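You operate a simulated robot arm through the tools that you are given. There is no shell and no other tool.

Carry out the task below with a simulated two-armed robot. There is one attempt and no reset: what you move stays moved.

JOB
Switch over to the right filter, bleed it and reset the vacuum gauge.
Fine: No bubbles left in the sight tube, bleed tap shut.

The check looks at the end state, three seconds after you hand in, the way a careful person would. Anything else that was tipped, shoved, dropped, spilled or broken makes it a failure.

ROBOT AND FRAMES
Two 7-joint arms with two-finger parallel grippers on one trunk that stands fixed in place. Base frame: the origin is at the foot of the trunk, x ahead of it, y to its left, z up. Lengths are in m, angles in degrees, forces in N, time in s.
The left shoulder is at [0.05, 0.209, 1.253], the right one opposite. With the tool pointing down near the work surface each hand reaches from about 0.1 to 0.86 m from the base axis, measured 20 degrees to its own side. Payload 4.4 kg a hand.
The TCP of each hand is the grasp point between the finger pads, 0.023 m short of the fingertips. In the tool frame z runs along the fingers and y along their closing line. Largest opening 0.094 m; finger width 0.038, thickness 0.01; the body of the gripper, 0.054 by 0.096 m, starts 0.039 m behind the TCP.
Orientation is told as [roll, pitch, yaw] about the base's x, y, z axes, in that order, counted from this pose: with the fingers straight down and closing along the base's y, the tool's x points along the base's -x, its y along +y and its z along -z.

CONTROLS
- The arms move only by the tool send_rows. It takes "left_rows", "right_rows" or both (then of equal length, played together; a hand with none holds still); each is a list of rows, each a list of 7 numbers: the finger opening in m, from 0 to 0.094, then the shift along the tool's x, y, z in units of 30 mm (1.0 is 30 mm), then the turn, a rotation vector about the tool's x, y, z in units of 5 degrees (1.0 is 5 degrees). In form: [[gripper, x, y, z, rx, ry, rz], ...]. A call has 1 to 20 rows; each row shifts and turns the commanded pose from where the row before left it, along the tool's axes as they then stand. A call with a number of a shift or a turn outside -1 to 1 is refused whole. A row lasts 0.2 s, in which the tool goes at most 0.05 m and 8.6 degrees; a call with a longer step from one row to the next is refused whole, and so is a gripper value outside its range. Where a pose cannot be reached the arm comes as near as it can. A force on the tool above 90 N (or 10 N above the force at the start of the call, whichever is more), or a blocked arm, ends the call early, and 0.2 s more pass. Each finger travels about 0.108 m/s and halts on what it meets, pressing with about 43 N; the grip force reading is that of the motor and also rises with nothing between the fingers. The clock runs only during rows and for 0.2 s after the last one: add rows that do not move to give the fingers time. It gives the time, the measured TCP pose, the force on the tool (base axes), the opening and the grip force at its end, in the units of the frame above (readings bear some noise), with the torque about the TCP (base axes, N m) and any sound that the robot's microphone picked up.
- Cameras (640 x 400 px; columns grow to the right, rows downward): "scene" is now at [0.135, -0.063, 1.4355]; the picture's right is [-0.67, -0.74, 0.00], its down [-0.33, 0.30, -0.89] and it looks along [0.66, -0.60, -0.45] (base axes); focal length 292 px, centre (320, 200). "left" rides on the left gripper at [0.087, -0.016, -0.074] in its tool frame; the picture's right is [0.18, 0.98, 0.00], its down [-0.58, 0.11, -0.81] and it looks along [-0.79, 0.15, 0.59] (tool axes); focal length 243 px, centre (320, 200). "right" rides on the right gripper at [0.086, 0.016, -0.075] in its tool frame; the picture's right is [-0.18, 0.98, 0.00], its down [-0.58, -0.11, -0.81] and it looks along [-0.79, -0.15, 0.59] (tool axes); focal length 243 px, centre (320, 200). There is no depth. A picture from a camera that has moved, and an enlarged one, comes with that camera's place and axes in the base frame and with its lens.
- get_image(camera): a new picture of that camera. It takes no simulated time.
- slide_trunk(by): slides the trunk up (or, below 0, down) by that many m; the arms and the scene camera ride with it, the base frame stays. It gives what a move gives, with no picture.
- turn_head(pan, tilt): turns the head with the scene camera to pan (to the left, within 80 degrees either way) and tilt (down, from -29 to 69), counted from straight ahead of the robot. It gives what a move gives.
- enlarge(camera, box): a new picture of the part [left, top, right, bottom] of that camera's present view, enlarged. It takes no simulated time.
- finish_job(): hands the job in; it is judged then, once.

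Places have to be worked out from the pictures, the camera data and where the tool is seen. Open the grippers and draw the arms clear of the work before you hand the job in, unless the task says otherwise.

The tools are called after "Emit:" by a JSON object that holds its "fn" and its "kwargs". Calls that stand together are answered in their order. send_rows: Moves the arms, as the interface text tells. Its arguments: {"type":"object","properties":{"left_rows":{"type":"array","items":{"type":"array","items":{"type":"number"}}},"right_rows":{"type":"array","items":{"type":"array","items":{"type":"number"}}}},"required":[]} The other tools are called the same way: slide_trunk (by) moves the trunk up or down; turn_head (pan, tilt) turns the head that bears the scene camera; get_image (camera) takes a picture; enlarge (camera, box) takes an enlarged picture of a part of a camera's view; finish_job () hands the job in.

At the start:

```text
clock: 0.0
left_eef_pos: [0.5071, -0.0633, 1.2461]
left_ee_rot: [0.0, 0.0, 0.1]
left_ft_force: [-0.3, -0.2, 0.0]
left_moment: [0.03, 0.0, -0.04]
left_finger_gap: 0.0939
left_grip_force: 0.0
right_eef_pos: [0.2882, -0.4219, 1.275]
right_ee_rot: [0.0, 0.0, -0.1]
right_ft_force: [-0.1, 0.9, -0.3]
right_moment: [0.01, -0.01, -0.01]
right_finger_gap: 0.0941
right_grip_force: 0.1
trunk travel left (down, up): [-0.332, 0.231]
head pan, tilt (commanded): [-42.2, 26.7]
```

scene: 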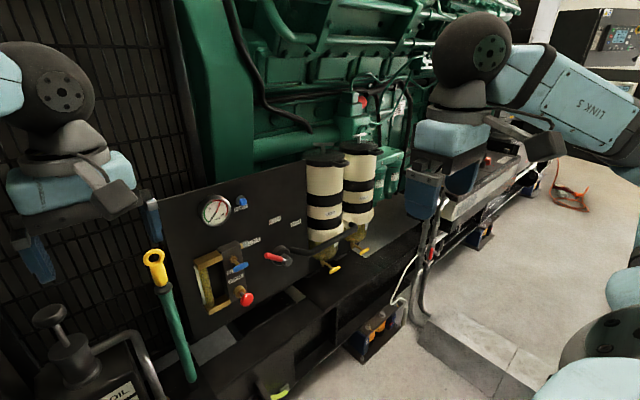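
right: 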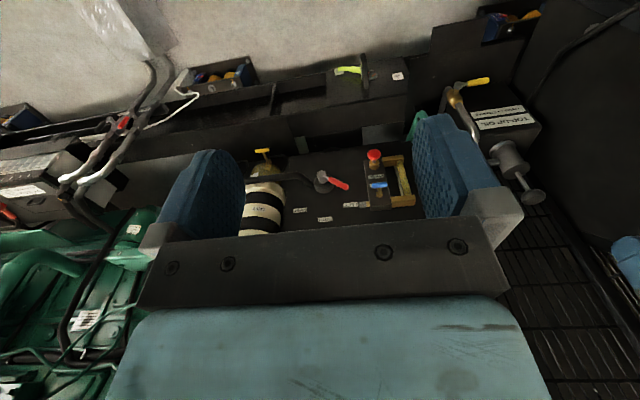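
left: 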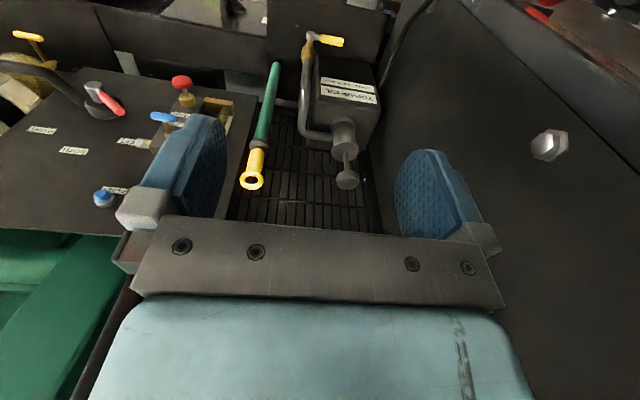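

I start by looking closer at the panel in the scene camera to read the labels and find the parts.

Emit:
{"fn": "enlarge", "kwargs": {"camera": "scene", "box": [150, 180, 310, 320]}}

Emit:
{"fn": "enlarge", "kwargs": {"camera": "scene", "box": [240, 130, 400, 280]}}

Emit:
{"fn": "enlarge", "kwargs": {"camera": "left", "box": [0, 60, 240, 220]}}

Emit:
{"fn": "enlarge", "kwargs": {"camera": "right", "box": [230, 120, 430, 245]}}

```text
2.86 times, centred on (230, 250) of scene
camera zoom: at [0.135, -0.063, 1.4355], right [-0.67, -0.74, 0.0], down [-0.33, 0.3, -0.89], along [0.66, -0.6, -0.45], focal length 833 px, centre (577, 57)
```

zoom: 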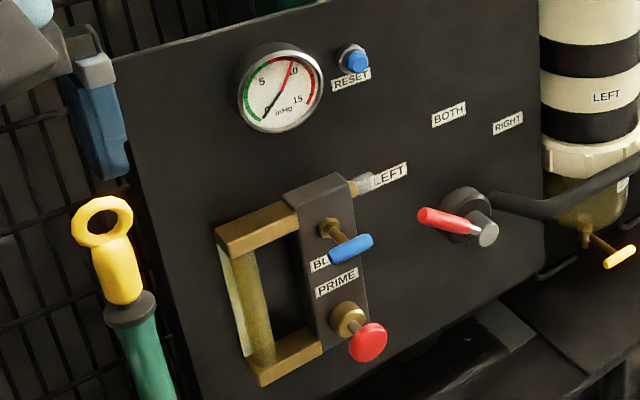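

```text
2.67 times, centred on (320, 205) of scene
camera zoom: at [0.135, -0.063, 1.4355], right [-0.67, -0.74, 0.0], down [-0.33, 0.3, -0.89], along [0.66, -0.6, -0.45], focal length 778 px, centre (320, 187)
```

zoom: 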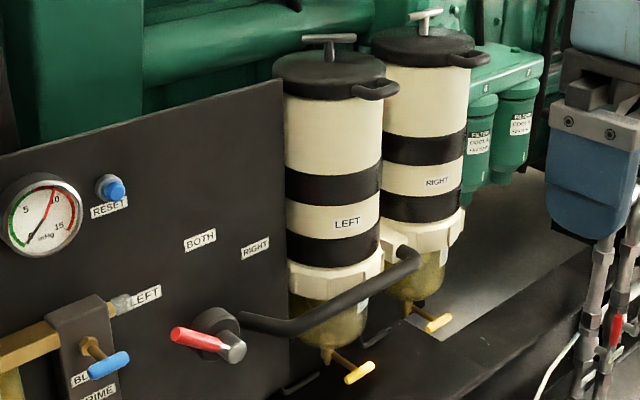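

```text
2.50 times, centred on (120, 140) of left
camera zoom: at [0.421, -0.079, 1.3199], right [-0.19, 0.98, 0.0], down [0.58, 0.11, 0.81], along [0.79, 0.15, -0.59], focal length 606 px, centre (820, 350)
```

zoom: 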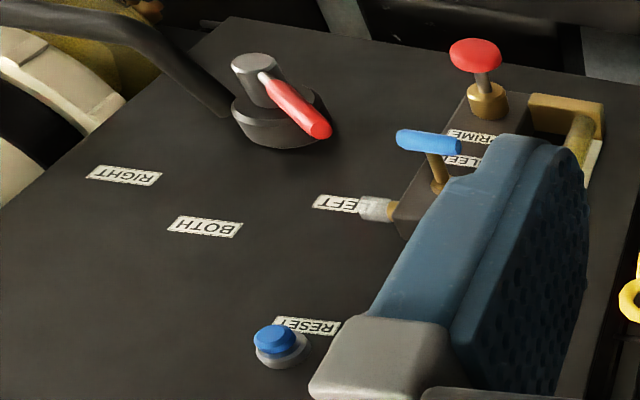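

```text
3.20 times, centred on (330, 182) of right
camera zoom: at [0.202, -0.4056, 1.3497], right [0.18, 0.98, 0.0], down [0.58, -0.11, 0.81], along [0.79, -0.15, -0.59], focal length 776 px, centre (288, 256)
```

zoom: 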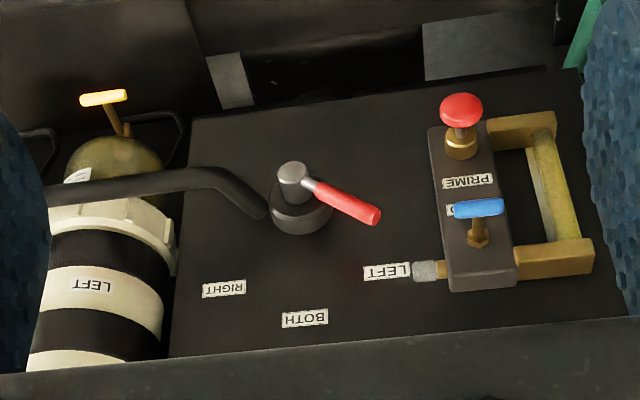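

Triangulating from scene and left cameras: the panel is a near-vertical face at x≈0.84; reset button ≈[0.83,-0.395,1.06], selector hub ≈[0.78,-0.51,0.81], bleed tap handle ≈[0.766,-0.333,0.90], prime knob ≈[0.762,-0.335,0.777]. I take closer views of details.

Emit:
{"fn": "enlarge", "kwargs": {"camera": "scene", "box": [190, 235, 270, 315]}}

Emit:
{"fn": "enlarge", "kwargs": {"camera": "scene", "box": [245, 215, 355, 285]}}

Emit:
{"fn": "enlarge", "kwargs": {"camera": "scene", "box": [195, 185, 265, 235]}}

Emit:
{"fn": "enlarge", "kwargs": {"camera": "right", "box": [230, 130, 350, 240]}}

Emit:
{"fn": "enlarge", "kwargs": {"camera": "right", "box": [340, 135, 430, 220]}}

```text
5.00 times, centred on (230, 275) of scene
camera zoom: at [0.135, -0.063, 1.4355], right [-0.67, -0.74, 0.0], down [-0.33, 0.3, -0.89], along [0.66, -0.6, -0.45], focal length 1458 px, centre (770, -175)
```

zoom: 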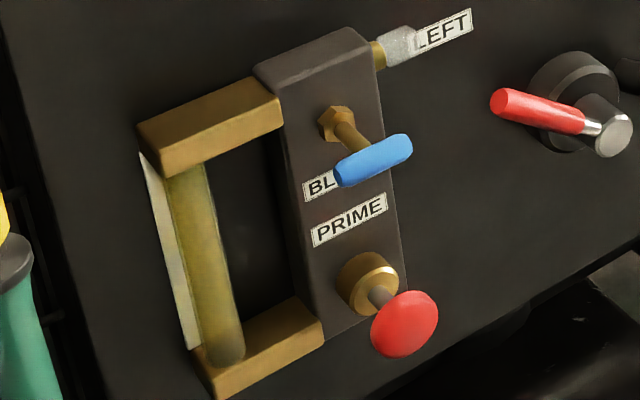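

```text
5.71 times, centred on (300, 250) of scene
camera zoom: at [0.135, -0.063, 1.4355], right [-0.67, -0.74, 0.0], down [-0.33, 0.3, -0.89], along [0.66, -0.6, -0.45], focal length 1666 px, centre (434, -86)
```

zoom: 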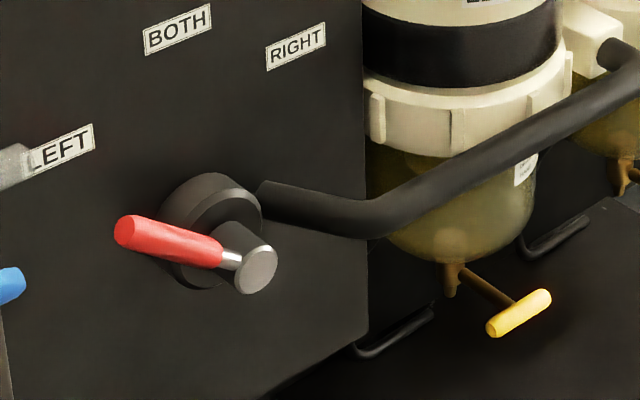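

```text
8.00 times, centred on (230, 210) of scene
camera zoom: at [0.135, -0.063, 1.4355], right [-0.67, -0.74, 0.0], down [-0.33, 0.3, -0.89], along [0.66, -0.6, -0.45], focal length 2333 px, centre (1040, 120)
```

zoom: 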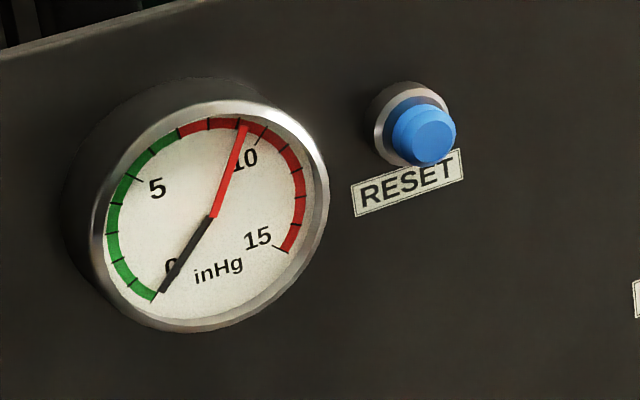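

```text
3.64 times, centred on (290, 185) of right
camera zoom: at [0.202, -0.4056, 1.3497], right [0.18, 0.98, 0.0], down [0.58, -0.11, 0.81], along [0.79, -0.15, -0.59], focal length 882 px, centre (429, 254)
```

zoom: 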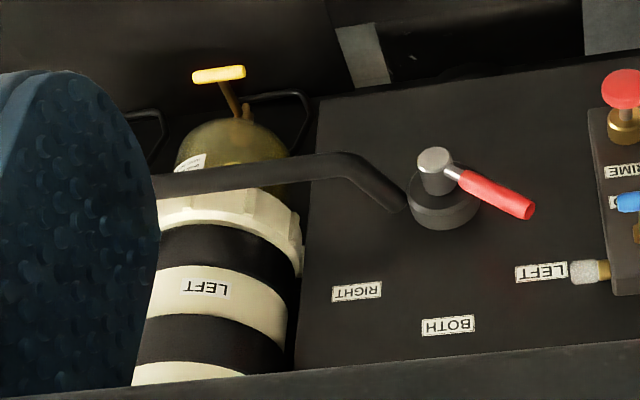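

```text
4.71 times, centred on (385, 178) of right
camera zoom: at [0.202, -0.4056, 1.3497], right [0.18, 0.98, 0.0], down [0.58, -0.11, 0.81], along [0.79, -0.15, -0.59], focal length 1142 px, centre (14, 306)
```

zoom: 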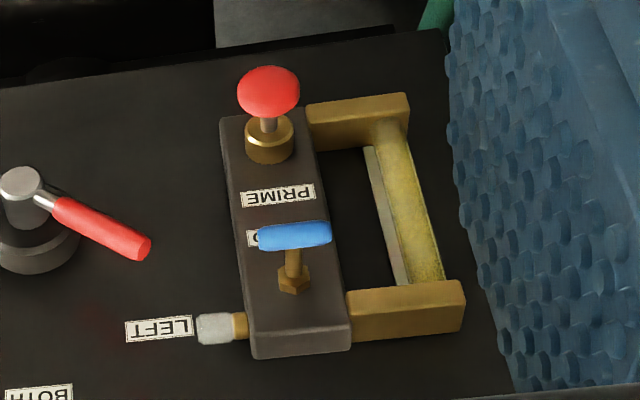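

The panel geometry is clear: selector at LEFT, telltale red needle near 9.5, bleed T-handle horizontal, prime knob below it. I lower the trunk so the arms can work with the tools pointing forward at panel height.

Emit:
{"fn": "slide_trunk", "kwargs": {"by": -0.25}}

```text
clock: 2.6
left_eef_pos: [0.508, -0.0623, 0.9958]
left_ee_rot: [0.0, -0.2, 0.1]
left_ft_force: [0.7, 0.5, 0.0]
left_moment: [0.01, -0.04, 0.01]
left_finger_gap: 0.0937
left_grip_force: 0.0
right_eef_pos: [0.2873, -0.4216, 1.0244]
right_ee_rot: [0.1, 0.0, 0.1]
right_ft_force: [0.4, -0.7, -0.2]
right_moment: [0.03, -0.02, -0.05]
right_finger_gap: 0.0939
right_grip_force: 0.0
trunk travel left (down, up): [-0.082, 0.481]
head pan, tilt (commanded): [-42.2, 26.7]
```

Trunk is down; right hand at [0.287,-0.422,1.024]. I move the right hand forward to x≈0.5, staying well clear of the panel, before tilting it forward.

Emit:
{"fn": "send_rows", "kwargs": {"right_rows": [[0.094, -1, 0, 0, 0, 0, 0], [0.094, -1, 0, 0, 0, 0, 0], [0.094, -1, 0, 0, 0, 0, 0], [0.094, -1, 0, 0, 0, 0, 0], [0.094, -1, 0, 0, 0, 0, 0], [0.094, -1, 0, 0, 0, 0, 0], [0.094, -0.5, 0, 0, 0, 0, 0]]}}

Emit:
{"fn": "get_image", "kwargs": {"camera": "scene"}}

Emit:
{"fn": "get_image", "kwargs": {"camera": "left"}}

Emit:
{"fn": "get_image", "kwargs": {"camera": "right"}}

```text
clock: 4.2
left_eef_pos: [0.5082, -0.0617, 0.9966]
left_ee_rot: [0.0, 0.0, 0.1]
left_ft_force: [-0.3, 0.7, -1.1]
left_moment: [0.01, 0.01, 0.02]
left_finger_gap: 0.0942
left_grip_force: 0.1
right_eef_pos: [0.4864, -0.422, 1.0254]
right_ee_rot: [-0.1, 0.0, -0.1]
right_ft_force: [-0.1, 0.1, 0.5]
right_moment: [0.02, 0.02, 0.0]
right_finger_gap: 0.094
right_grip_force: 0.2
trunk travel left (down, up): [-0.082, 0.481]
head pan, tilt (commanded): [-42.2, 26.7]
```

```text
taken
camera scene: at [0.1353, -0.0629, 1.1855], right [-0.67, -0.74, 0.0], down [-0.33, 0.3, -0.89], along [0.66, -0.6, -0.45], focal length 292 px, centre (320, 200)
```

scene: 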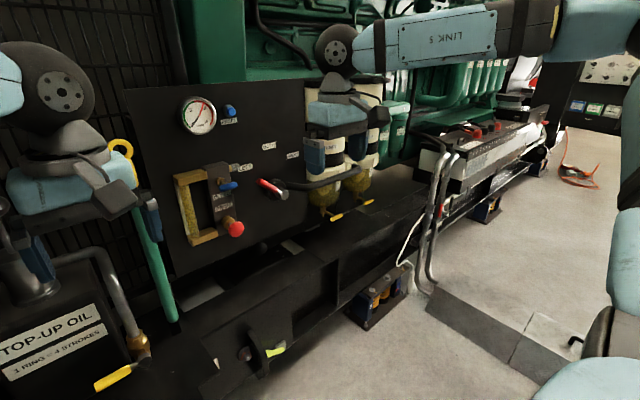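

```text
taken
camera left: at [0.4212, -0.0788, 1.0697], right [-0.19, 0.98, 0.0], down [0.58, 0.11, 0.81], along [0.79, 0.15, -0.59], focal length 243 px, centre (320, 200)
```

left: 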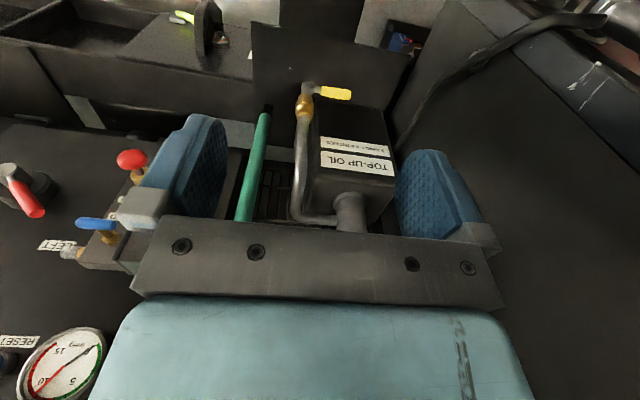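

```text
taken
camera right: at [0.3995, -0.4057, 1.0998], right [0.18, 0.98, 0.0], down [0.58, -0.11, 0.81], along [0.79, -0.15, -0.59], focal length 243 px, centre (320, 200)
```

right: 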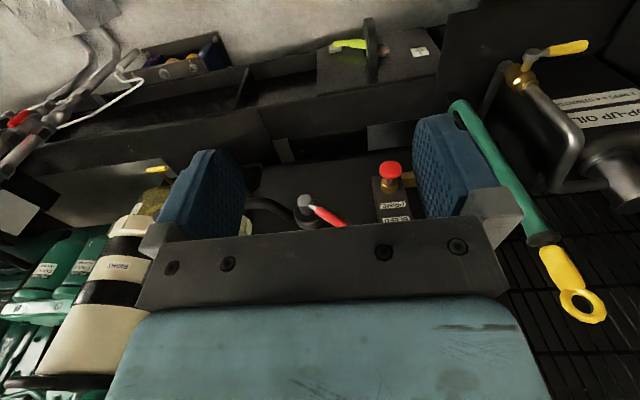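

View is good and everything is clear of the hands. I tilt the right tool forward by 90° (fingers pointing to +x) about its y axis.

Emit:
{"fn": "send_rows", "kwargs": {"right_rows": [[0.094, 0, 0, 0, 0, -1, 0], [0.094, 0, 0, 0, 0, -1, 0], [0.094, 0, 0, 0, 0, -1, 0], [0.094, 0, 0, 0, 0, -1, 0], [0.094, 0, 0, 0, 0, -1, 0], [0.094, 0, 0, 0, 0, -1, 0], [0.094, 0, 0, 0, 0, -1, 0], [0.094, 0, 0, 0, 0, -1, 0], [0.094, 0, 0, 0, 0, -1, 0], [0.094, 0, 0, 0, 0, -1, 0], [0.094, 0, 0, 0, 0, -1, 0], [0.094, 0, 0, 0, 0, -1, 0], [0.094, 0, 0, 0, 0, -1, 0], [0.094, 0, 0, 0, 0, -1, 0], [0.094, 0, 0, 0, 0, -1, 0], [0.094, 0, 0, 0, 0, -1, 0], [0.094, 0, 0, 0, 0, -1, 0], [0.094, 0, 0, 0, 0, -1, 0]]}}

Emit:
{"fn": "get_image", "kwargs": {"camera": "scene"}}

Emit:
{"fn": "get_image", "kwargs": {"camera": "right"}}

```text
clock: 8.0
left_eef_pos: [0.507, -0.0627, 0.9968]
left_ee_rot: [0.0, -0.1, 0.0]
left_ft_force: [-0.2, 0.7, 0.8]
left_moment: [0.01, -0.04, 0.01]
left_finger_gap: 0.0938
left_grip_force: 0.0
right_eef_pos: [0.4874, -0.4025, 1.0357]
right_ee_rot: [-35.7, -84.7, 38.2]
right_ft_force: [-0.9, 0.0, -0.6]
right_moment: [0.02, 0.03, -0.02]
right_finger_gap: 0.0941
right_grip_force: 0.0
right hand out of reach, approached as far as the arm can: row 17, 18
trunk travel left (down, up): [-0.082, 0.481]
head pan, tilt (commanded): [-42.2, 26.7]
```

```text
taken
camera scene: at [0.1339, -0.0626, 1.1858], right [-0.67, -0.74, 0.0], down [-0.33, 0.3, -0.89], along [0.66, -0.6, -0.45], focal length 292 px, centre (320, 200)
```

scene: 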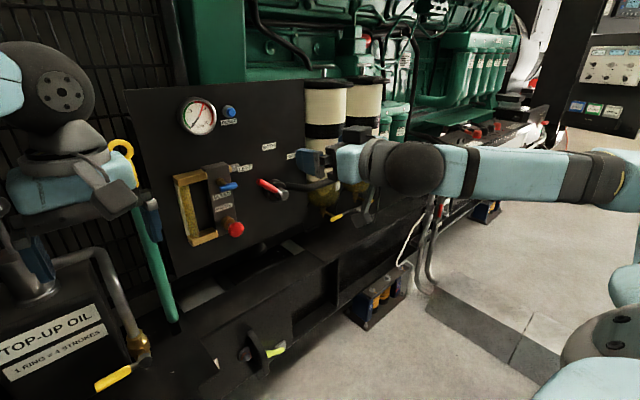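

```text
taken
camera right: at [0.406, -0.3952, 0.953], right [-0.03, 0.99, 0.13], down [-0.76, -0.11, 0.65], along [0.65, -0.08, 0.75], focal length 243 px, centre (320, 200)
```

right: 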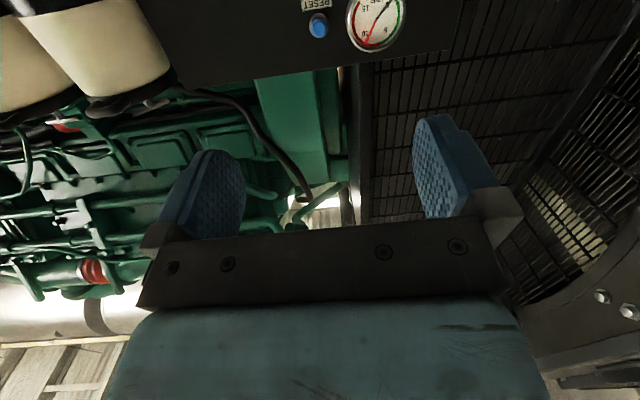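

The last two rows were slightly out of reach (wrist close to the body). Advancing should relieve that: I move forward 90 mm and lower a bit.

Emit:
{"fn": "send_rows", "kwargs": {"right_rows": [[0.094, 0, 0, 1, 0, 0, 0], [0.094, 0, 0, 1, 0, 0, 0], [0.094, 1, 0, 0.5, 0, 0, 0], [0.094, 1, 0, 0, 0, 0, 0], [0.094, 0, 0, 0, 0, 0, 0]]}}

Emit:
{"fn": "get_image", "kwargs": {"camera": "scene"}}

```text
clock: 9.4
left_eef_pos: [0.507, -0.0626, 0.9962]
left_ee_rot: [0.1, 0.1, 0.1]
left_ft_force: [-0.1, 0.6, 1.4]
left_moment: [0.03, 0.01, 0.01]
left_finger_gap: 0.0939
left_grip_force: 0.1
right_eef_pos: [0.4973, -0.4582, 0.9567]
right_ee_rot: [-22.5, -80.1, 22.2]
right_ft_force: [-0.1, 0.7, -0.2]
right_moment: [-0.01, 0.01, 0.0]
right_finger_gap: 0.0943
right_grip_force: 0.1
right hand out of reach, approached as far as the arm can: row 1, 2, 3, 4
trunk travel left (down, up): [-0.082, 0.481]
head pan, tilt (commanded): [-42.2, 26.7]
stopped in row 5 (right hand): the arm was blocked; the commanded pose is now the measured one
```

```text
taken
camera scene: at [0.1351, -0.0632, 1.1854], right [-0.67, -0.74, 0.0], down [-0.33, 0.3, -0.89], along [0.66, -0.6, -0.45], focal length 292 px, centre (320, 200)
```

scene: 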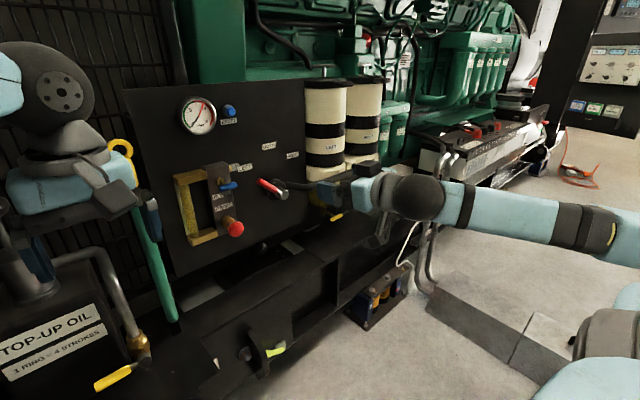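

The tool reached about 81° pitch, then the wrist hit a limit with the elbow out to the side. I tilt back to about −45°, extend forward there so the forearm points more forward, and then re-pitch.

Emit:
{"fn": "send_rows", "kwargs": {"right_rows": [[0.094, 0, 0, 0, 0, 1, 0], [0.094, 0, 0, 0, 0, 1, 0], [0.094, 0, 0, 0, 0, 1, 0], [0.094, 0, 0, 0, 0, 1, 0], [0.094, 0, 0, 0, 0, 1, 0], [0.094, 0, 0, 0, 0, 1, 0], [0.094, 0, 0, 0, 0, 1, 0], [0.094, -0.695, 0, 0.72, 0, 0, 0], [0.094, -0.695, 0, 0.72, 0, 0, 0], [0.094, -0.695, 0, 0.72, 0, 0, 0], [0.094, -0.695, 0, 0.72, 0, 0, 0]]}}

Emit:
{"fn": "get_image", "kwargs": {"camera": "scene"}}

```text
clock: 11.8
left_eef_pos: [0.5079, -0.0628, 0.9963]
left_ee_rot: [0.0, 0.1, 0.1]
left_ft_force: [0.7, 0.1, -0.3]
left_moment: [-0.03, 0.03, 0.01]
left_finger_gap: 0.094
left_grip_force: 0.0
right_eef_pos: [0.6182, -0.4604, 0.9576]
right_ee_rot: [-5.5, -45.7, 4.0]
right_ft_force: [0.1, 0.5, -0.8]
right_moment: [0.0, -0.01, 0.01]
right_finger_gap: 0.0941
right_grip_force: 0.1
trunk travel left (down, up): [-0.082, 0.481]
head pan, tilt (commanded): [-42.2, 26.7]
```

```text
taken
camera scene: at [0.1354, -0.0631, 1.1854], right [-0.67, -0.74, 0.0], down [-0.33, 0.3, -0.89], along [0.66, -0.6, -0.45], focal length 292 px, centre (320, 200)
```

scene: 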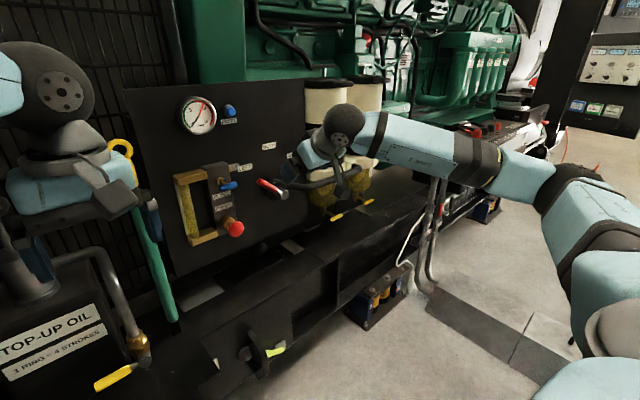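

Reached [0.618,-0.460,0.958] at pitch −46°. Now I pitch on toward horizontal in place.

Emit:
{"fn": "send_rows", "kwargs": {"right_rows": [[0.094, 0, 0, 0, 0, -1, 0], [0.094, 0, 0, 0, 0, -1, 0], [0.094, 0, 0, 0, 0, -1, 0], [0.094, 0, 0, 0, 0, -1, 0], [0.094, 0, 0, 0, 0, -1, 0], [0.094, 0, 0, 0, 0, -1, 0], [0.094, 0, 0, 0, 0, -1, 0], [0.094, 0, 0, 0, 0, -0.8, 0]]}}

Emit:
{"fn": "get_image", "kwargs": {"camera": "scene"}}

```text
clock: 13.6
left_eef_pos: [0.5074, -0.0627, 0.9976]
left_ee_rot: [0.1, 0.2, 0.1]
left_ft_force: [0.3, 0.0, -0.4]
left_moment: [-0.01, 0.0, 0.03]
left_finger_gap: 0.0936
left_grip_force: 0.0
right_eef_pos: [0.6215, -0.4484, 0.9604]
right_ee_rot: [-32.0, -82.4, 33.0]
right_ft_force: [0.9, 0.0, -0.6]
right_moment: [0.0, 0.03, 0.01]
right_finger_gap: 0.0942
right_grip_force: 0.0
right hand out of reach, approached as far as the arm can: row 8
trunk travel left (down, up): [-0.082, 0.481]
head pan, tilt (commanded): [-42.2, 26.7]
```

```text
taken
camera scene: at [0.135, -0.0635, 1.1856], right [-0.67, -0.74, 0.0], down [-0.33, 0.3, -0.89], along [0.66, -0.6, -0.45], focal length 292 px, centre (320, 200)
```

scene: 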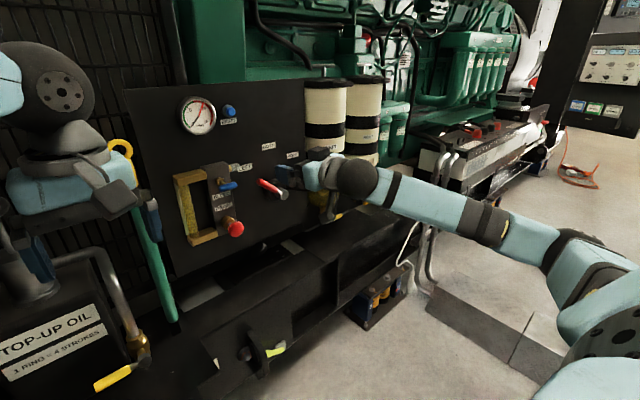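

Tool is now about 83° pitched with the forearm pointing along it. Lowering the trunk a bit more should make horizontal tool poses more comfortable (elbow lower than the wrist), so I slide down another 0.08 m.

Emit:
{"fn": "slide_trunk", "kwargs": {"by": -0.08}}

Emit:
{"fn": "get_image", "kwargs": {"camera": "scene"}}

Emit:
{"fn": "get_image", "kwargs": {"camera": "left"}}

```text
clock: 14.8
left_eef_pos: [0.5069, -0.0629, 0.9167]
left_ee_rot: [0.0, -0.1, 0.1]
left_ft_force: [0.7, 0.4, 0.7]
left_moment: [-0.02, 0.05, -0.01]
left_finger_gap: 0.0942
left_grip_force: 0.1
right_eef_pos: [0.6199, -0.4471, 0.8808]
right_ee_rot: [-32.3, -82.3, 33.3]
right_ft_force: [0.6, 1.2, -0.9]
right_moment: [-0.02, -0.02, 0.04]
right_finger_gap: 0.0943
right_grip_force: 0.0
trunk travel left (down, up): [-0.002, 0.561]
head pan, tilt (commanded): [-42.2, 26.7]
```

```text
taken
camera scene: at [0.1348, -0.0629, 1.1056], right [-0.67, -0.74, 0.0], down [-0.33, 0.3, -0.89], along [0.66, -0.6, -0.45], focal length 292 px, centre (320, 200)
```

scene: 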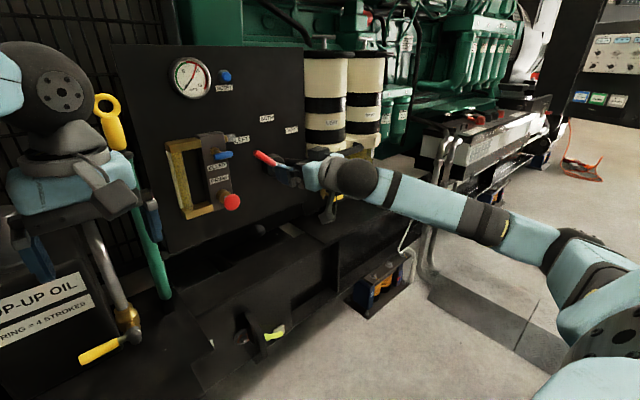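

```text
taken
camera left: at [0.4209, -0.0788, 0.9901], right [-0.19, 0.98, 0.0], down [0.58, 0.11, 0.81], along [0.79, 0.15, -0.59], focal length 243 px, centre (320, 200)
```

left: 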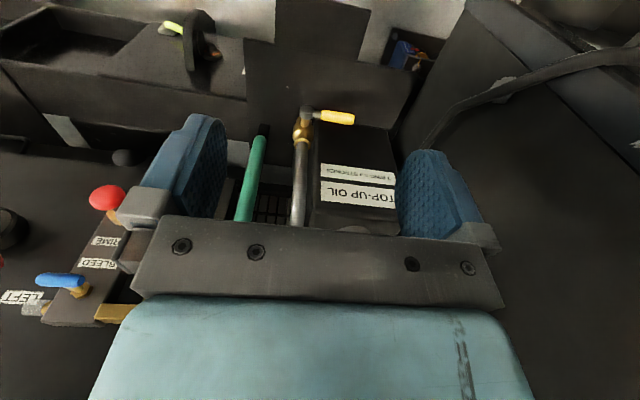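

Now at [0.620,-0.447,0.881], pointing ~6° below horizontal. I check that the arm now tracks: close the fingers into a probe and move left/down toward the start point beside the selector handle (still 0.15 m away from the panel).

Emit:
{"fn": "send_rows", "kwargs": {"right_rows": [[0.0, 0.5, 0.5, 0, 0, 0, 0], [0.0, 0.5, 0.5, 0, 0, 0, 0], [0.0, 0, 0, 0, 0, 0, 0], [0.0, 0, 0, 0, 0, 0, 0], [0.0, 0, 0, 0, 0, 0, 0]]}}

Emit:
{"fn": "get_image", "kwargs": {"camera": "scene"}}

```text
clock: 15.9
left_eef_pos: [0.5082, -0.0626, 0.9155]
left_ee_rot: [0.0, 0.0, 0.1]
left_ft_force: [-0.1, 0.3, 0.2]
left_moment: [-0.03, 0.04, 0.01]
left_finger_gap: 0.0939
left_grip_force: 0.0
right_eef_pos: [0.6162, -0.4208, 0.8492]
right_ee_rot: [-32.2, -82.3, 33.2]
right_ft_force: [-0.6, -0.4, 0.9]
right_moment: [0.04, -0.02, 0.0]
right_finger_gap: 0.0
right_grip_force: 41.8
trunk travel left (down, up): [-0.002, 0.561]
head pan, tilt (commanded): [-42.2, 26.7]
```

```text
taken
camera scene: at [0.1351, -0.063, 1.1055], right [-0.67, -0.74, 0.0], down [-0.33, 0.3, -0.89], along [0.66, -0.6, -0.45], focal length 292 px, centre (320, 200)
```

scene: 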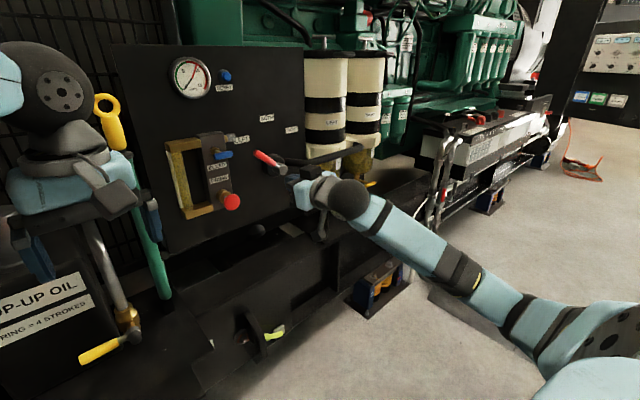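

It tracks now. I zoom in on the selector and closed fingers to refine their relative positions.

Emit:
{"fn": "enlarge", "kwargs": {"camera": "scene", "box": [220, 130, 340, 210]}}

Emit:
{"fn": "enlarge", "kwargs": {"camera": "left", "box": [0, 150, 160, 340]}}

Emit:
{"fn": "get_image", "kwargs": {"camera": "right"}}

```text
5.00 times, centred on (280, 170) of scene
camera zoom: at [0.1351, -0.063, 1.1055], right [-0.67, -0.74, 0.0], down [-0.33, 0.3, -0.89], along [0.66, -0.6, -0.45], focal length 1458 px, centre (520, 350)
```

zoom: 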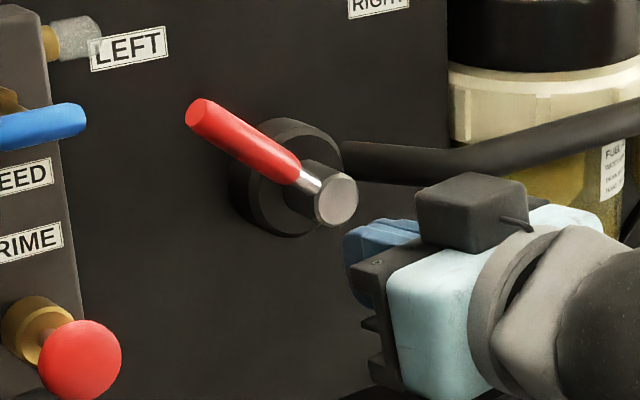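

```text
2.11 times, centred on (80, 245) of left
camera zoom: at [0.4211, -0.0789, 0.9899], right [-0.19, 0.98, 0.0], down [0.58, 0.11, 0.81], along [0.79, 0.15, -0.59], focal length 511 px, centre (825, 105)
```

zoom: 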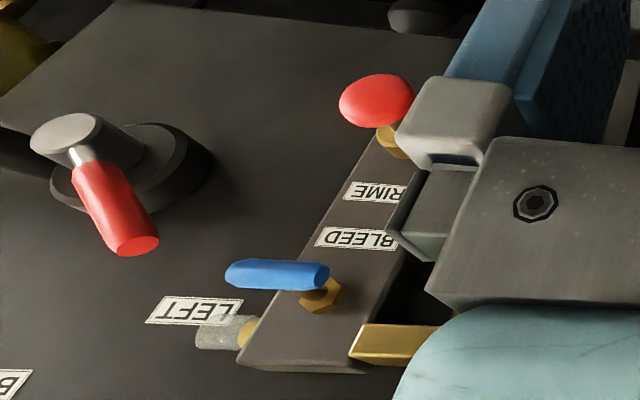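

```text
taken
camera right: at [0.5318, -0.4116, 0.7698], right [0.0, 0.99, 0.11], down [-0.73, -0.08, 0.68], along [0.68, -0.08, 0.73], focal length 243 px, centre (320, 200)
```

right: 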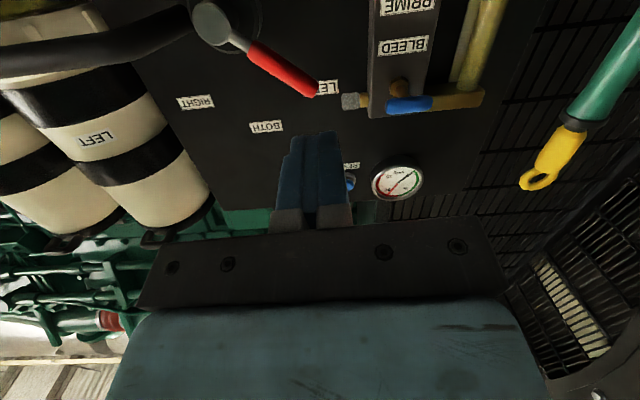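

Handle tip ≈[0.789,-0.429,0.877], hub axis ≈(y −0.51, z 0.81). I will place the closed fingers just below-left of the handle (tip at ≈[0.80,-0.424,0.822]) and later sweep it clockwise over the top. First the straight approach.

Emit:
{"fn": "send_rows", "kwargs": {"right_rows": [[0.0, 0.19, -0.16, 0.5, 0, 0, 0], [0.0, 0, 0, 1, 0, 0, 0], [0.0, 0, 0, 1, 0, 0, 0], [0.0, 0, 0, 1, 0, 0, 0], [0.0, 0, 0, 0.7, 0, 0, 0]]}}

Emit:
{"fn": "enlarge", "kwargs": {"camera": "scene", "box": [200, 120, 340, 220]}}

Emit:
{"fn": "get_image", "kwargs": {"camera": "left"}}

Emit:
{"fn": "get_image", "kwargs": {"camera": "right"}}

```text
clock: 17.1
left_eef_pos: [0.5076, -0.0625, 0.9166]
left_ee_rot: [0.0, 0.0, 0.1]
left_ft_force: [0.1, 0.5, 0.0]
left_moment: [-0.01, 0.04, 0.02]
left_finger_gap: 0.0943
left_grip_force: 0.0
right_eef_pos: [0.7427, -0.4249, 0.8297]
right_ee_rot: [-32.3, -82.2, 33.3]
right_ft_force: [-0.2, 0.1, -0.6]
right_moment: [-0.01, 0.03, -0.03]
right_finger_gap: 0.0001
right_grip_force: 42.7
trunk travel left (down, up): [-0.002, 0.561]
head pan, tilt (commanded): [-42.2, 26.7]
```

```text
4.00 times, centred on (270, 170) of scene
camera zoom: at [0.1351, -0.063, 1.1055], right [-0.67, -0.74, 0.0], down [-0.33, 0.3, -0.89], along [0.66, -0.6, -0.45], focal length 1166 px, centre (520, 320)
```

zoom: 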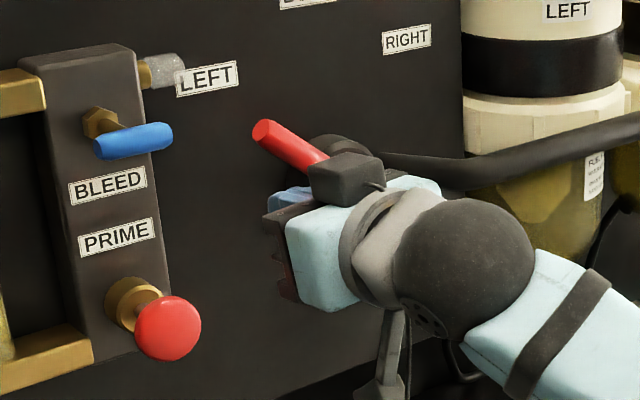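

```text
taken
camera left: at [0.4212, -0.0789, 0.9898], right [-0.19, 0.98, 0.0], down [0.58, 0.11, 0.81], along [0.79, 0.15, -0.59], focal length 243 px, centre (320, 200)
```

left: 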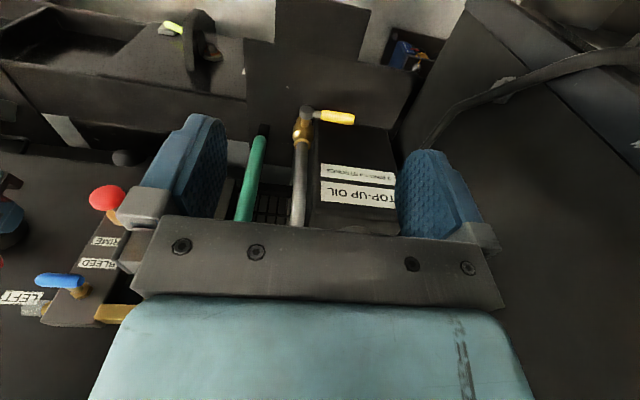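

```text
taken
camera right: at [0.6581, -0.4156, 0.7513], right [0.0, 0.99, 0.11], down [-0.73, -0.08, 0.68], along [0.68, -0.08, 0.73], focal length 243 px, centre (320, 200)
```

right: 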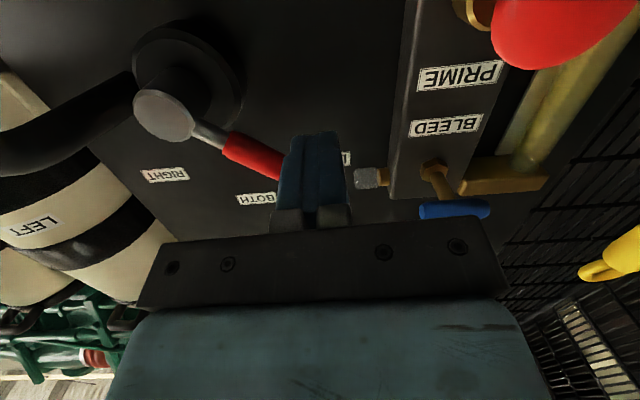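

Hub and handle projections match my estimates (hub drawn at (165,115), predicted (164,122)). I advance the last 36 mm so that the fingertips pass under-left of the handle.

Emit:
{"fn": "send_rows", "kwargs": {"right_rows": [[0.0, 0, 0, 0.6, 0, 0, 0], [0.0, 0, 0, 0.6, 0, 0, 0], [0.0, 0, 0, 0, 0, 0, 0]]}}

Emit:
{"fn": "enlarge", "kwargs": {"camera": "scene", "box": [200, 120, 340, 220]}}

Emit:
{"fn": "get_image", "kwargs": {"camera": "right"}}

```text
clock: 17.9
left_eef_pos: [0.5082, -0.0627, 0.916]
left_ee_rot: [0.0, 0.0, 0.1]
left_ft_force: [0.1, 0.2, 0.6]
left_moment: [0.01, 0.02, 0.0]
left_finger_gap: 0.0939
left_grip_force: 0.1
right_eef_pos: [0.7786, -0.4236, 0.8254]
right_ee_rot: [-32.2, -82.3, 33.3]
right_ft_force: [0.0, -0.3, -0.2]
right_moment: [0.0, 0.01, 0.0]
right_finger_gap: 0.0
right_grip_force: 41.9
trunk travel left (down, up): [-0.002, 0.561]
head pan, tilt (commanded): [-42.2, 26.7]
```

```text
4.00 times, centred on (270, 170) of scene
camera zoom: at [0.1351, -0.0629, 1.1055], right [-0.67, -0.74, 0.0], down [-0.33, 0.3, -0.89], along [0.66, -0.6, -0.45], focal length 1166 px, centre (520, 320)
```

zoom: 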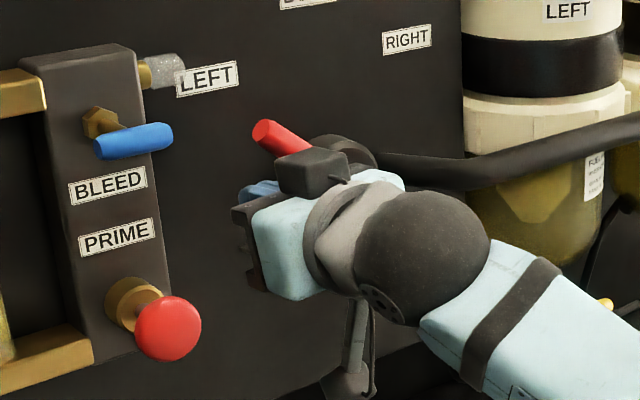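

```text
taken
camera right: at [0.6931, -0.4142, 0.7466], right [0.0, 0.99, 0.11], down [-0.73, -0.08, 0.68], along [0.68, -0.08, 0.73], focal length 243 px, centre (320, 200)
```

right: 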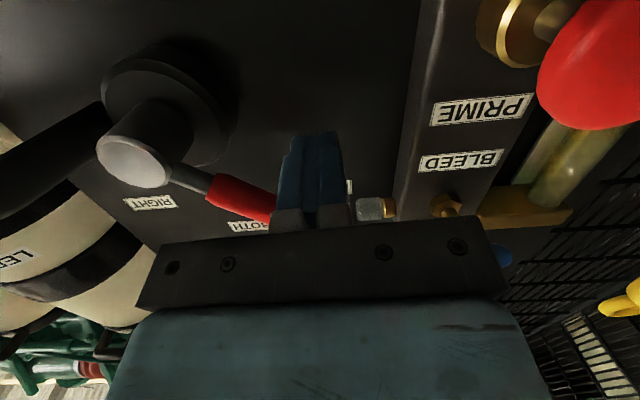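

Fingers are in place with no contact. I sweep the handle along its arc up to about the BOTH position in small steps, watching the force.

Emit:
{"fn": "send_rows", "kwargs": {"right_rows": [[0.0, -0.341, -0.422, -0.048, 0, 0, 0], [0.0, -0.424, -0.285, -0.054, 0, 0, 0], [0.0, -0.424, -0.285, -0.054, 0, 0, 0], [0.0, -0.22, -0.32, -0.032, 0, 0, 0], [0.0, -0.22, -0.32, -0.032, 0, 0, 0]]}}

Emit:
{"fn": "enlarge", "kwargs": {"camera": "scene", "box": [200, 110, 340, 210]}}

Emit:
{"fn": "get_image", "kwargs": {"camera": "right"}}

```text
clock: 19.1
left_eef_pos: [0.5076, -0.0625, 0.9171]
left_ee_rot: [0.0, -0.1, 0.2]
left_ft_force: [-0.4, 0.3, 0.3]
left_moment: [0.01, -0.01, 0.01]
left_finger_gap: 0.094
left_grip_force: 0.1
right_eef_pos: [0.7753, -0.469, 0.8783]
right_ee_rot: [-32.1, -82.3, 33.2]
right_ft_force: [0.0, 0.3, -0.5]
right_moment: [0.0, -0.02, -0.02]
right_finger_gap: 0.0001
right_grip_force: 42.7
trunk travel left (down, up): [-0.002, 0.561]
head pan, tilt (commanded): [-42.2, 26.7]
```

```text
4.00 times, centred on (270, 160) of scene
camera zoom: at [0.1349, -0.0629, 1.1056], right [-0.67, -0.74, 0.0], down [-0.33, 0.3, -0.89], along [0.66, -0.6, -0.45], focal length 1166 px, centre (520, 360)
```

zoom: 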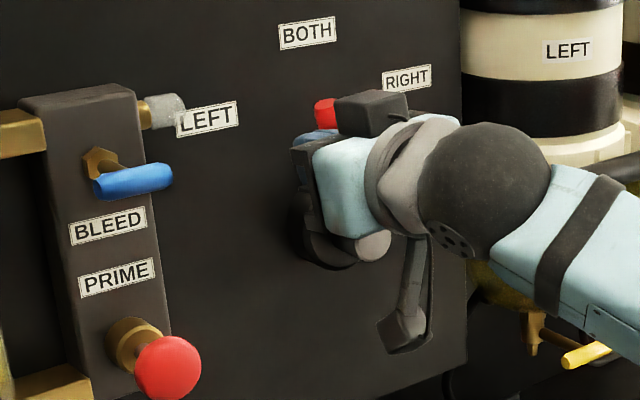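

```text
taken
camera right: at [0.6917, -0.4606, 0.7997], right [0.0, 0.99, 0.11], down [-0.73, -0.08, 0.68], along [0.68, -0.08, 0.73], focal length 243 px, centre (320, 200)
```

right: 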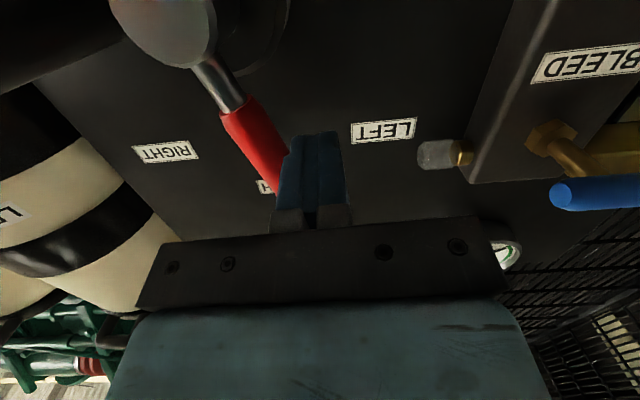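

The handle moves easily and is now about 15–20° left of BOTH. I continue the arc over the top to about the RIGHT position.

Emit:
{"fn": "send_rows", "kwargs": {"right_rows": [[0.0, -0.115, -0.383, -0.021, 0, 0, 0], [0.0, -0.115, -0.383, -0.021, 0, 0, 0], [0.0, -0.083, -0.501, -0.02, 0, 0, 0], [0.0, 0.027, -0.553, -0.009, 0, 0, 0], [0.0, 0.14, -0.4, 0.008, 0, 0, 0]]}}

Emit:
{"fn": "enlarge", "kwargs": {"camera": "scene", "box": [200, 110, 340, 210]}}

Emit:
{"fn": "get_image", "kwargs": {"camera": "right"}}

```text
clock: 20.4
left_eef_pos: [0.5084, -0.0625, 0.9165]
left_ee_rot: [0.1, 0.0, 0.1]
left_ft_force: [-0.4, 0.2, -0.1]
left_moment: [-0.03, -0.01, -0.05]
left_finger_gap: 0.0941
left_grip_force: 0.0
right_eef_pos: [0.7771, -0.5337, 0.8875]
right_ee_rot: [-32.0, -82.2, 33.0]
right_ft_force: [-0.1, -0.2, 0.0]
right_moment: [-0.04, -0.01, 0.01]
right_finger_gap: 0.0
right_grip_force: 42.3
trunk travel left (down, up): [-0.002, 0.561]
head pan, tilt (commanded): [-42.2, 26.7]
```

```text
4.00 times, centred on (270, 160) of scene
camera zoom: at [0.135, -0.063, 1.1055], right [-0.67, -0.74, 0.0], down [-0.33, 0.3, -0.89], along [0.66, -0.6, -0.45], focal length 1166 px, centre (520, 360)
```

zoom: 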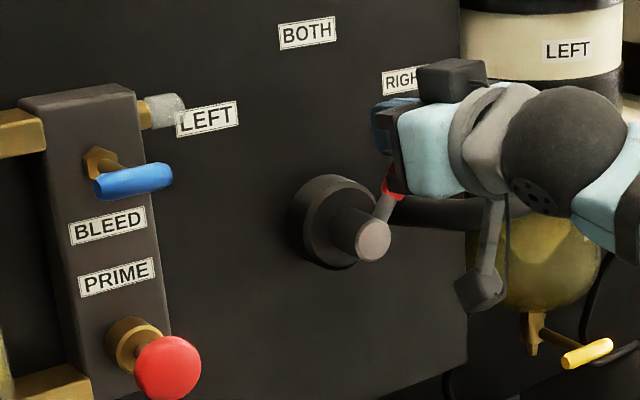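

```text
taken
camera right: at [0.6925, -0.5248, 0.8093], right [0.0, 0.99, 0.11], down [-0.73, -0.08, 0.68], along [0.68, -0.08, 0.73], focal length 243 px, centre (320, 200)
```

right: 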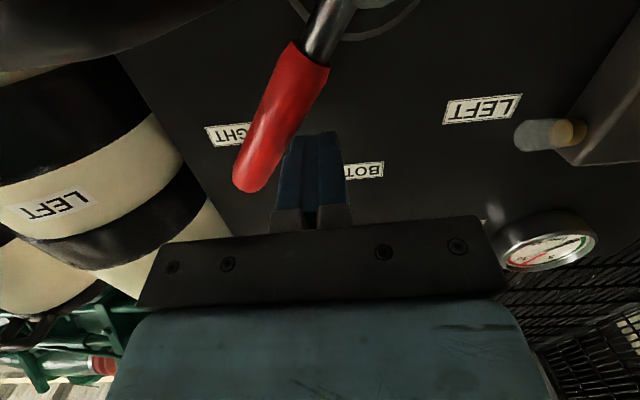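

Handle is at about −37° (between BOTH and RIGHT). I push on along the arc toward RIGHT.

Emit:
{"fn": "send_rows", "kwargs": {"right_rows": [[0.0, 0.088, -0.221, 0.0, 0, 0, 0], [0.0, 0.088, -0.221, 0.0, 0, 0, 0], [0.0, 0, 0, 0.0, 0, 0, 0]]}}

Emit:
{"fn": "enlarge", "kwargs": {"camera": "scene", "box": [200, 110, 340, 210]}}

Emit:
{"fn": "get_image", "kwargs": {"camera": "right"}}

```text
clock: 21.1
left_eef_pos: [0.5075, -0.0623, 0.9161]
left_ee_rot: [0.0, 0.0, 0.1]
left_ft_force: [0.6, 0.2, 0.4]
left_moment: [0.0, 0.01, 0.01]
left_finger_gap: 0.094
left_grip_force: 0.0
right_eef_pos: [0.7757, -0.5466, 0.8843]
right_ee_rot: [-32.2, -82.4, 33.1]
right_ft_force: [0.1, -0.8, 0.9]
right_moment: [-0.04, -0.01, 0.03]
right_finger_gap: 0.0001
right_grip_force: 41.8
trunk travel left (down, up): [-0.002, 0.561]
head pan, tilt (commanded): [-42.2, 26.7]
```

```text
4.00 times, centred on (270, 160) of scene
camera zoom: at [0.135, -0.063, 1.1055], right [-0.67, -0.74, 0.0], down [-0.33, 0.3, -0.89], along [0.66, -0.6, -0.45], focal length 1166 px, centre (520, 360)
```

zoom: 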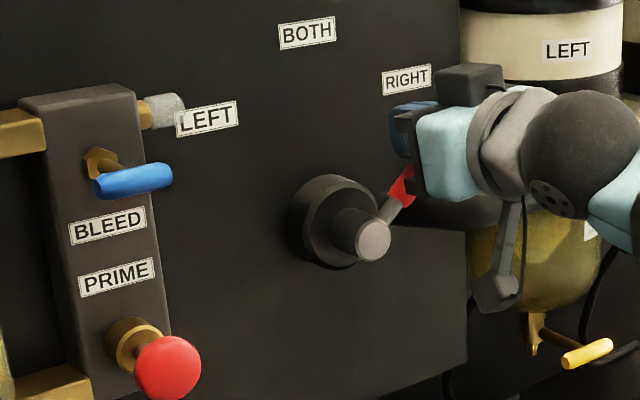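

```text
taken
camera right: at [0.692, -0.5389, 0.8047], right [0.0, 0.99, 0.11], down [-0.73, -0.08, 0.68], along [0.68, -0.08, 0.73], focal length 243 px, centre (320, 200)
```

right: 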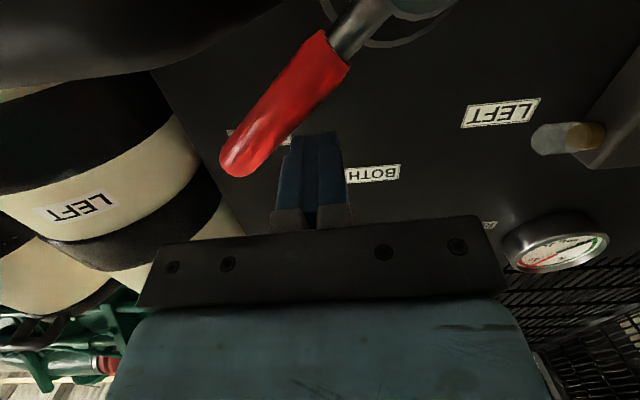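

Handle tip now computes to θ≈−50°, mirror of its initial +51° at LEFT. I lift the fingers off the handle (up-left) and draw back to inspect.

Emit:
{"fn": "send_rows", "kwargs": {"right_rows": [[0.0, -0.543, 0.382, -0.053, 0, 0, 0], [0.0, 0, 0, -1, 0, 0, 0], [0.0, 0, 0, -1, 0, 0, 0], [0.0, 0, 0, -1, 0, 0, 0], [0.0, -0.5, 0, -1, 0, 0, 0], [0.0, -1, 0, 0, 0, 0, 0], [0.0, -1, 0, 0, 0, 0, 0]]}}

Emit:
{"fn": "enlarge", "kwargs": {"camera": "scene", "box": [140, 110, 340, 230]}}

Emit:
{"fn": "get_image", "kwargs": {"camera": "right"}}

Emit:
{"fn": "get_image", "kwargs": {"camera": "scene"}}

```text
clock: 22.8
left_eef_pos: [0.5077, -0.062, 0.9165]
left_ee_rot: [0.0, 0.1, 0.0]
left_ft_force: [-0.9, -0.7, 0.1]
left_moment: [-0.01, -0.02, 0.01]
left_finger_gap: 0.094
left_grip_force: 0.1
right_eef_pos: [0.6637, -0.5306, 0.9898]
right_ee_rot: [-32.2, -82.3, 33.3]
right_ft_force: [0.0, -0.4, 0.3]
right_moment: [-0.01, 0.05, -0.02]
right_finger_gap: 0.0002
right_grip_force: 42.7
trunk travel left (down, up): [-0.002, 0.561]
head pan, tilt (commanded): [-42.2, 26.7]
```

```text
3.20 times, centred on (240, 170) of scene
camera zoom: at [0.1349, -0.0628, 1.1056], right [-0.67, -0.74, 0.0], down [-0.33, 0.3, -0.89], along [0.66, -0.6, -0.45], focal length 933 px, centre (576, 296)
```

zoom: 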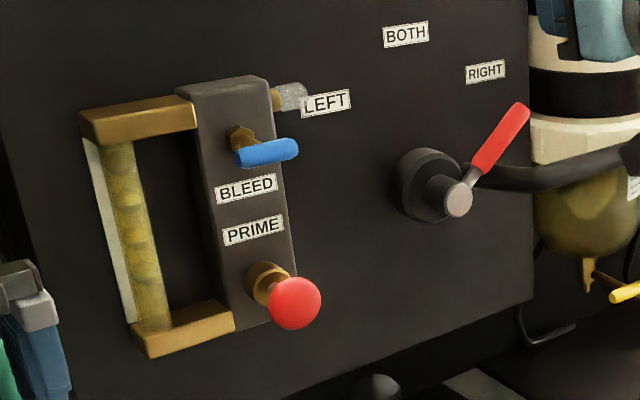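

```text
taken
camera right: at [0.5789, -0.522, 0.9109], right [0.0, 0.99, 0.11], down [-0.73, -0.08, 0.68], along [0.68, -0.08, 0.73], focal length 243 px, centre (320, 200)
```

right: 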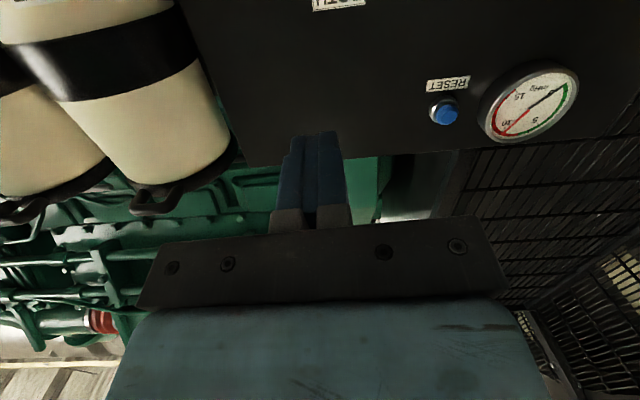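

```text
taken
camera scene: at [0.1349, -0.0628, 1.1056], right [-0.67, -0.74, 0.0], down [-0.33, 0.3, -0.89], along [0.66, -0.6, -0.45], focal length 292 px, centre (320, 200)
```

scene: 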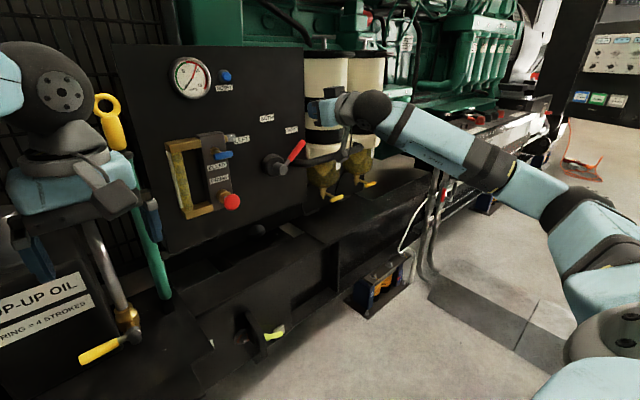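

Selector sits at RIGHT, and bubbles have now appeared in the sight tube. Next is the bleed tap: its T-bar is horizontal at ≈[0.770,-0.336,0.895]. I move the right hand left in front of it, staying back, then roll the tool so that the fingers close vertically.

Emit:
{"fn": "send_rows", "kwargs": {"right_rows": [[0.03, 0, 1, 0, 0, 0, 0], [0.06, 0, 1, 0, 0, 0, 0], [0.06, 0, 1, -0.5, 0, 0, 0], [0.06, 0, 1, -0.5, 0, 0, 0], [0.06, 0.5, 0.8, 0, 0, 0, 0], [0.06, 0, 0, 0, 0, -1, 0], [0.06, 0, 0, 0, 0, -0.3, 0]]}}

```text
clock: 24.4
left_eef_pos: [0.5074, -0.0635, 0.9157]
left_ee_rot: [0.0, 0.0, 0.1]
left_ft_force: [-0.1, 0.4, -0.3]
left_moment: [0.01, 0.02, -0.02]
left_finger_gap: 0.0939
left_grip_force: 0.1
right_eef_pos: [0.631, -0.3892, 0.9654]
right_ee_rot: [-90.5, -85.9, 91.6]
right_ft_force: [0.5, -0.5, 1.0]
right_moment: [-0.02, 0.01, 0.0]
right_finger_gap: 0.0597
right_grip_force: 0.1
trunk travel left (down, up): [-0.002, 0.561]
head pan, tilt (commanded): [-42.2, 26.7]
```

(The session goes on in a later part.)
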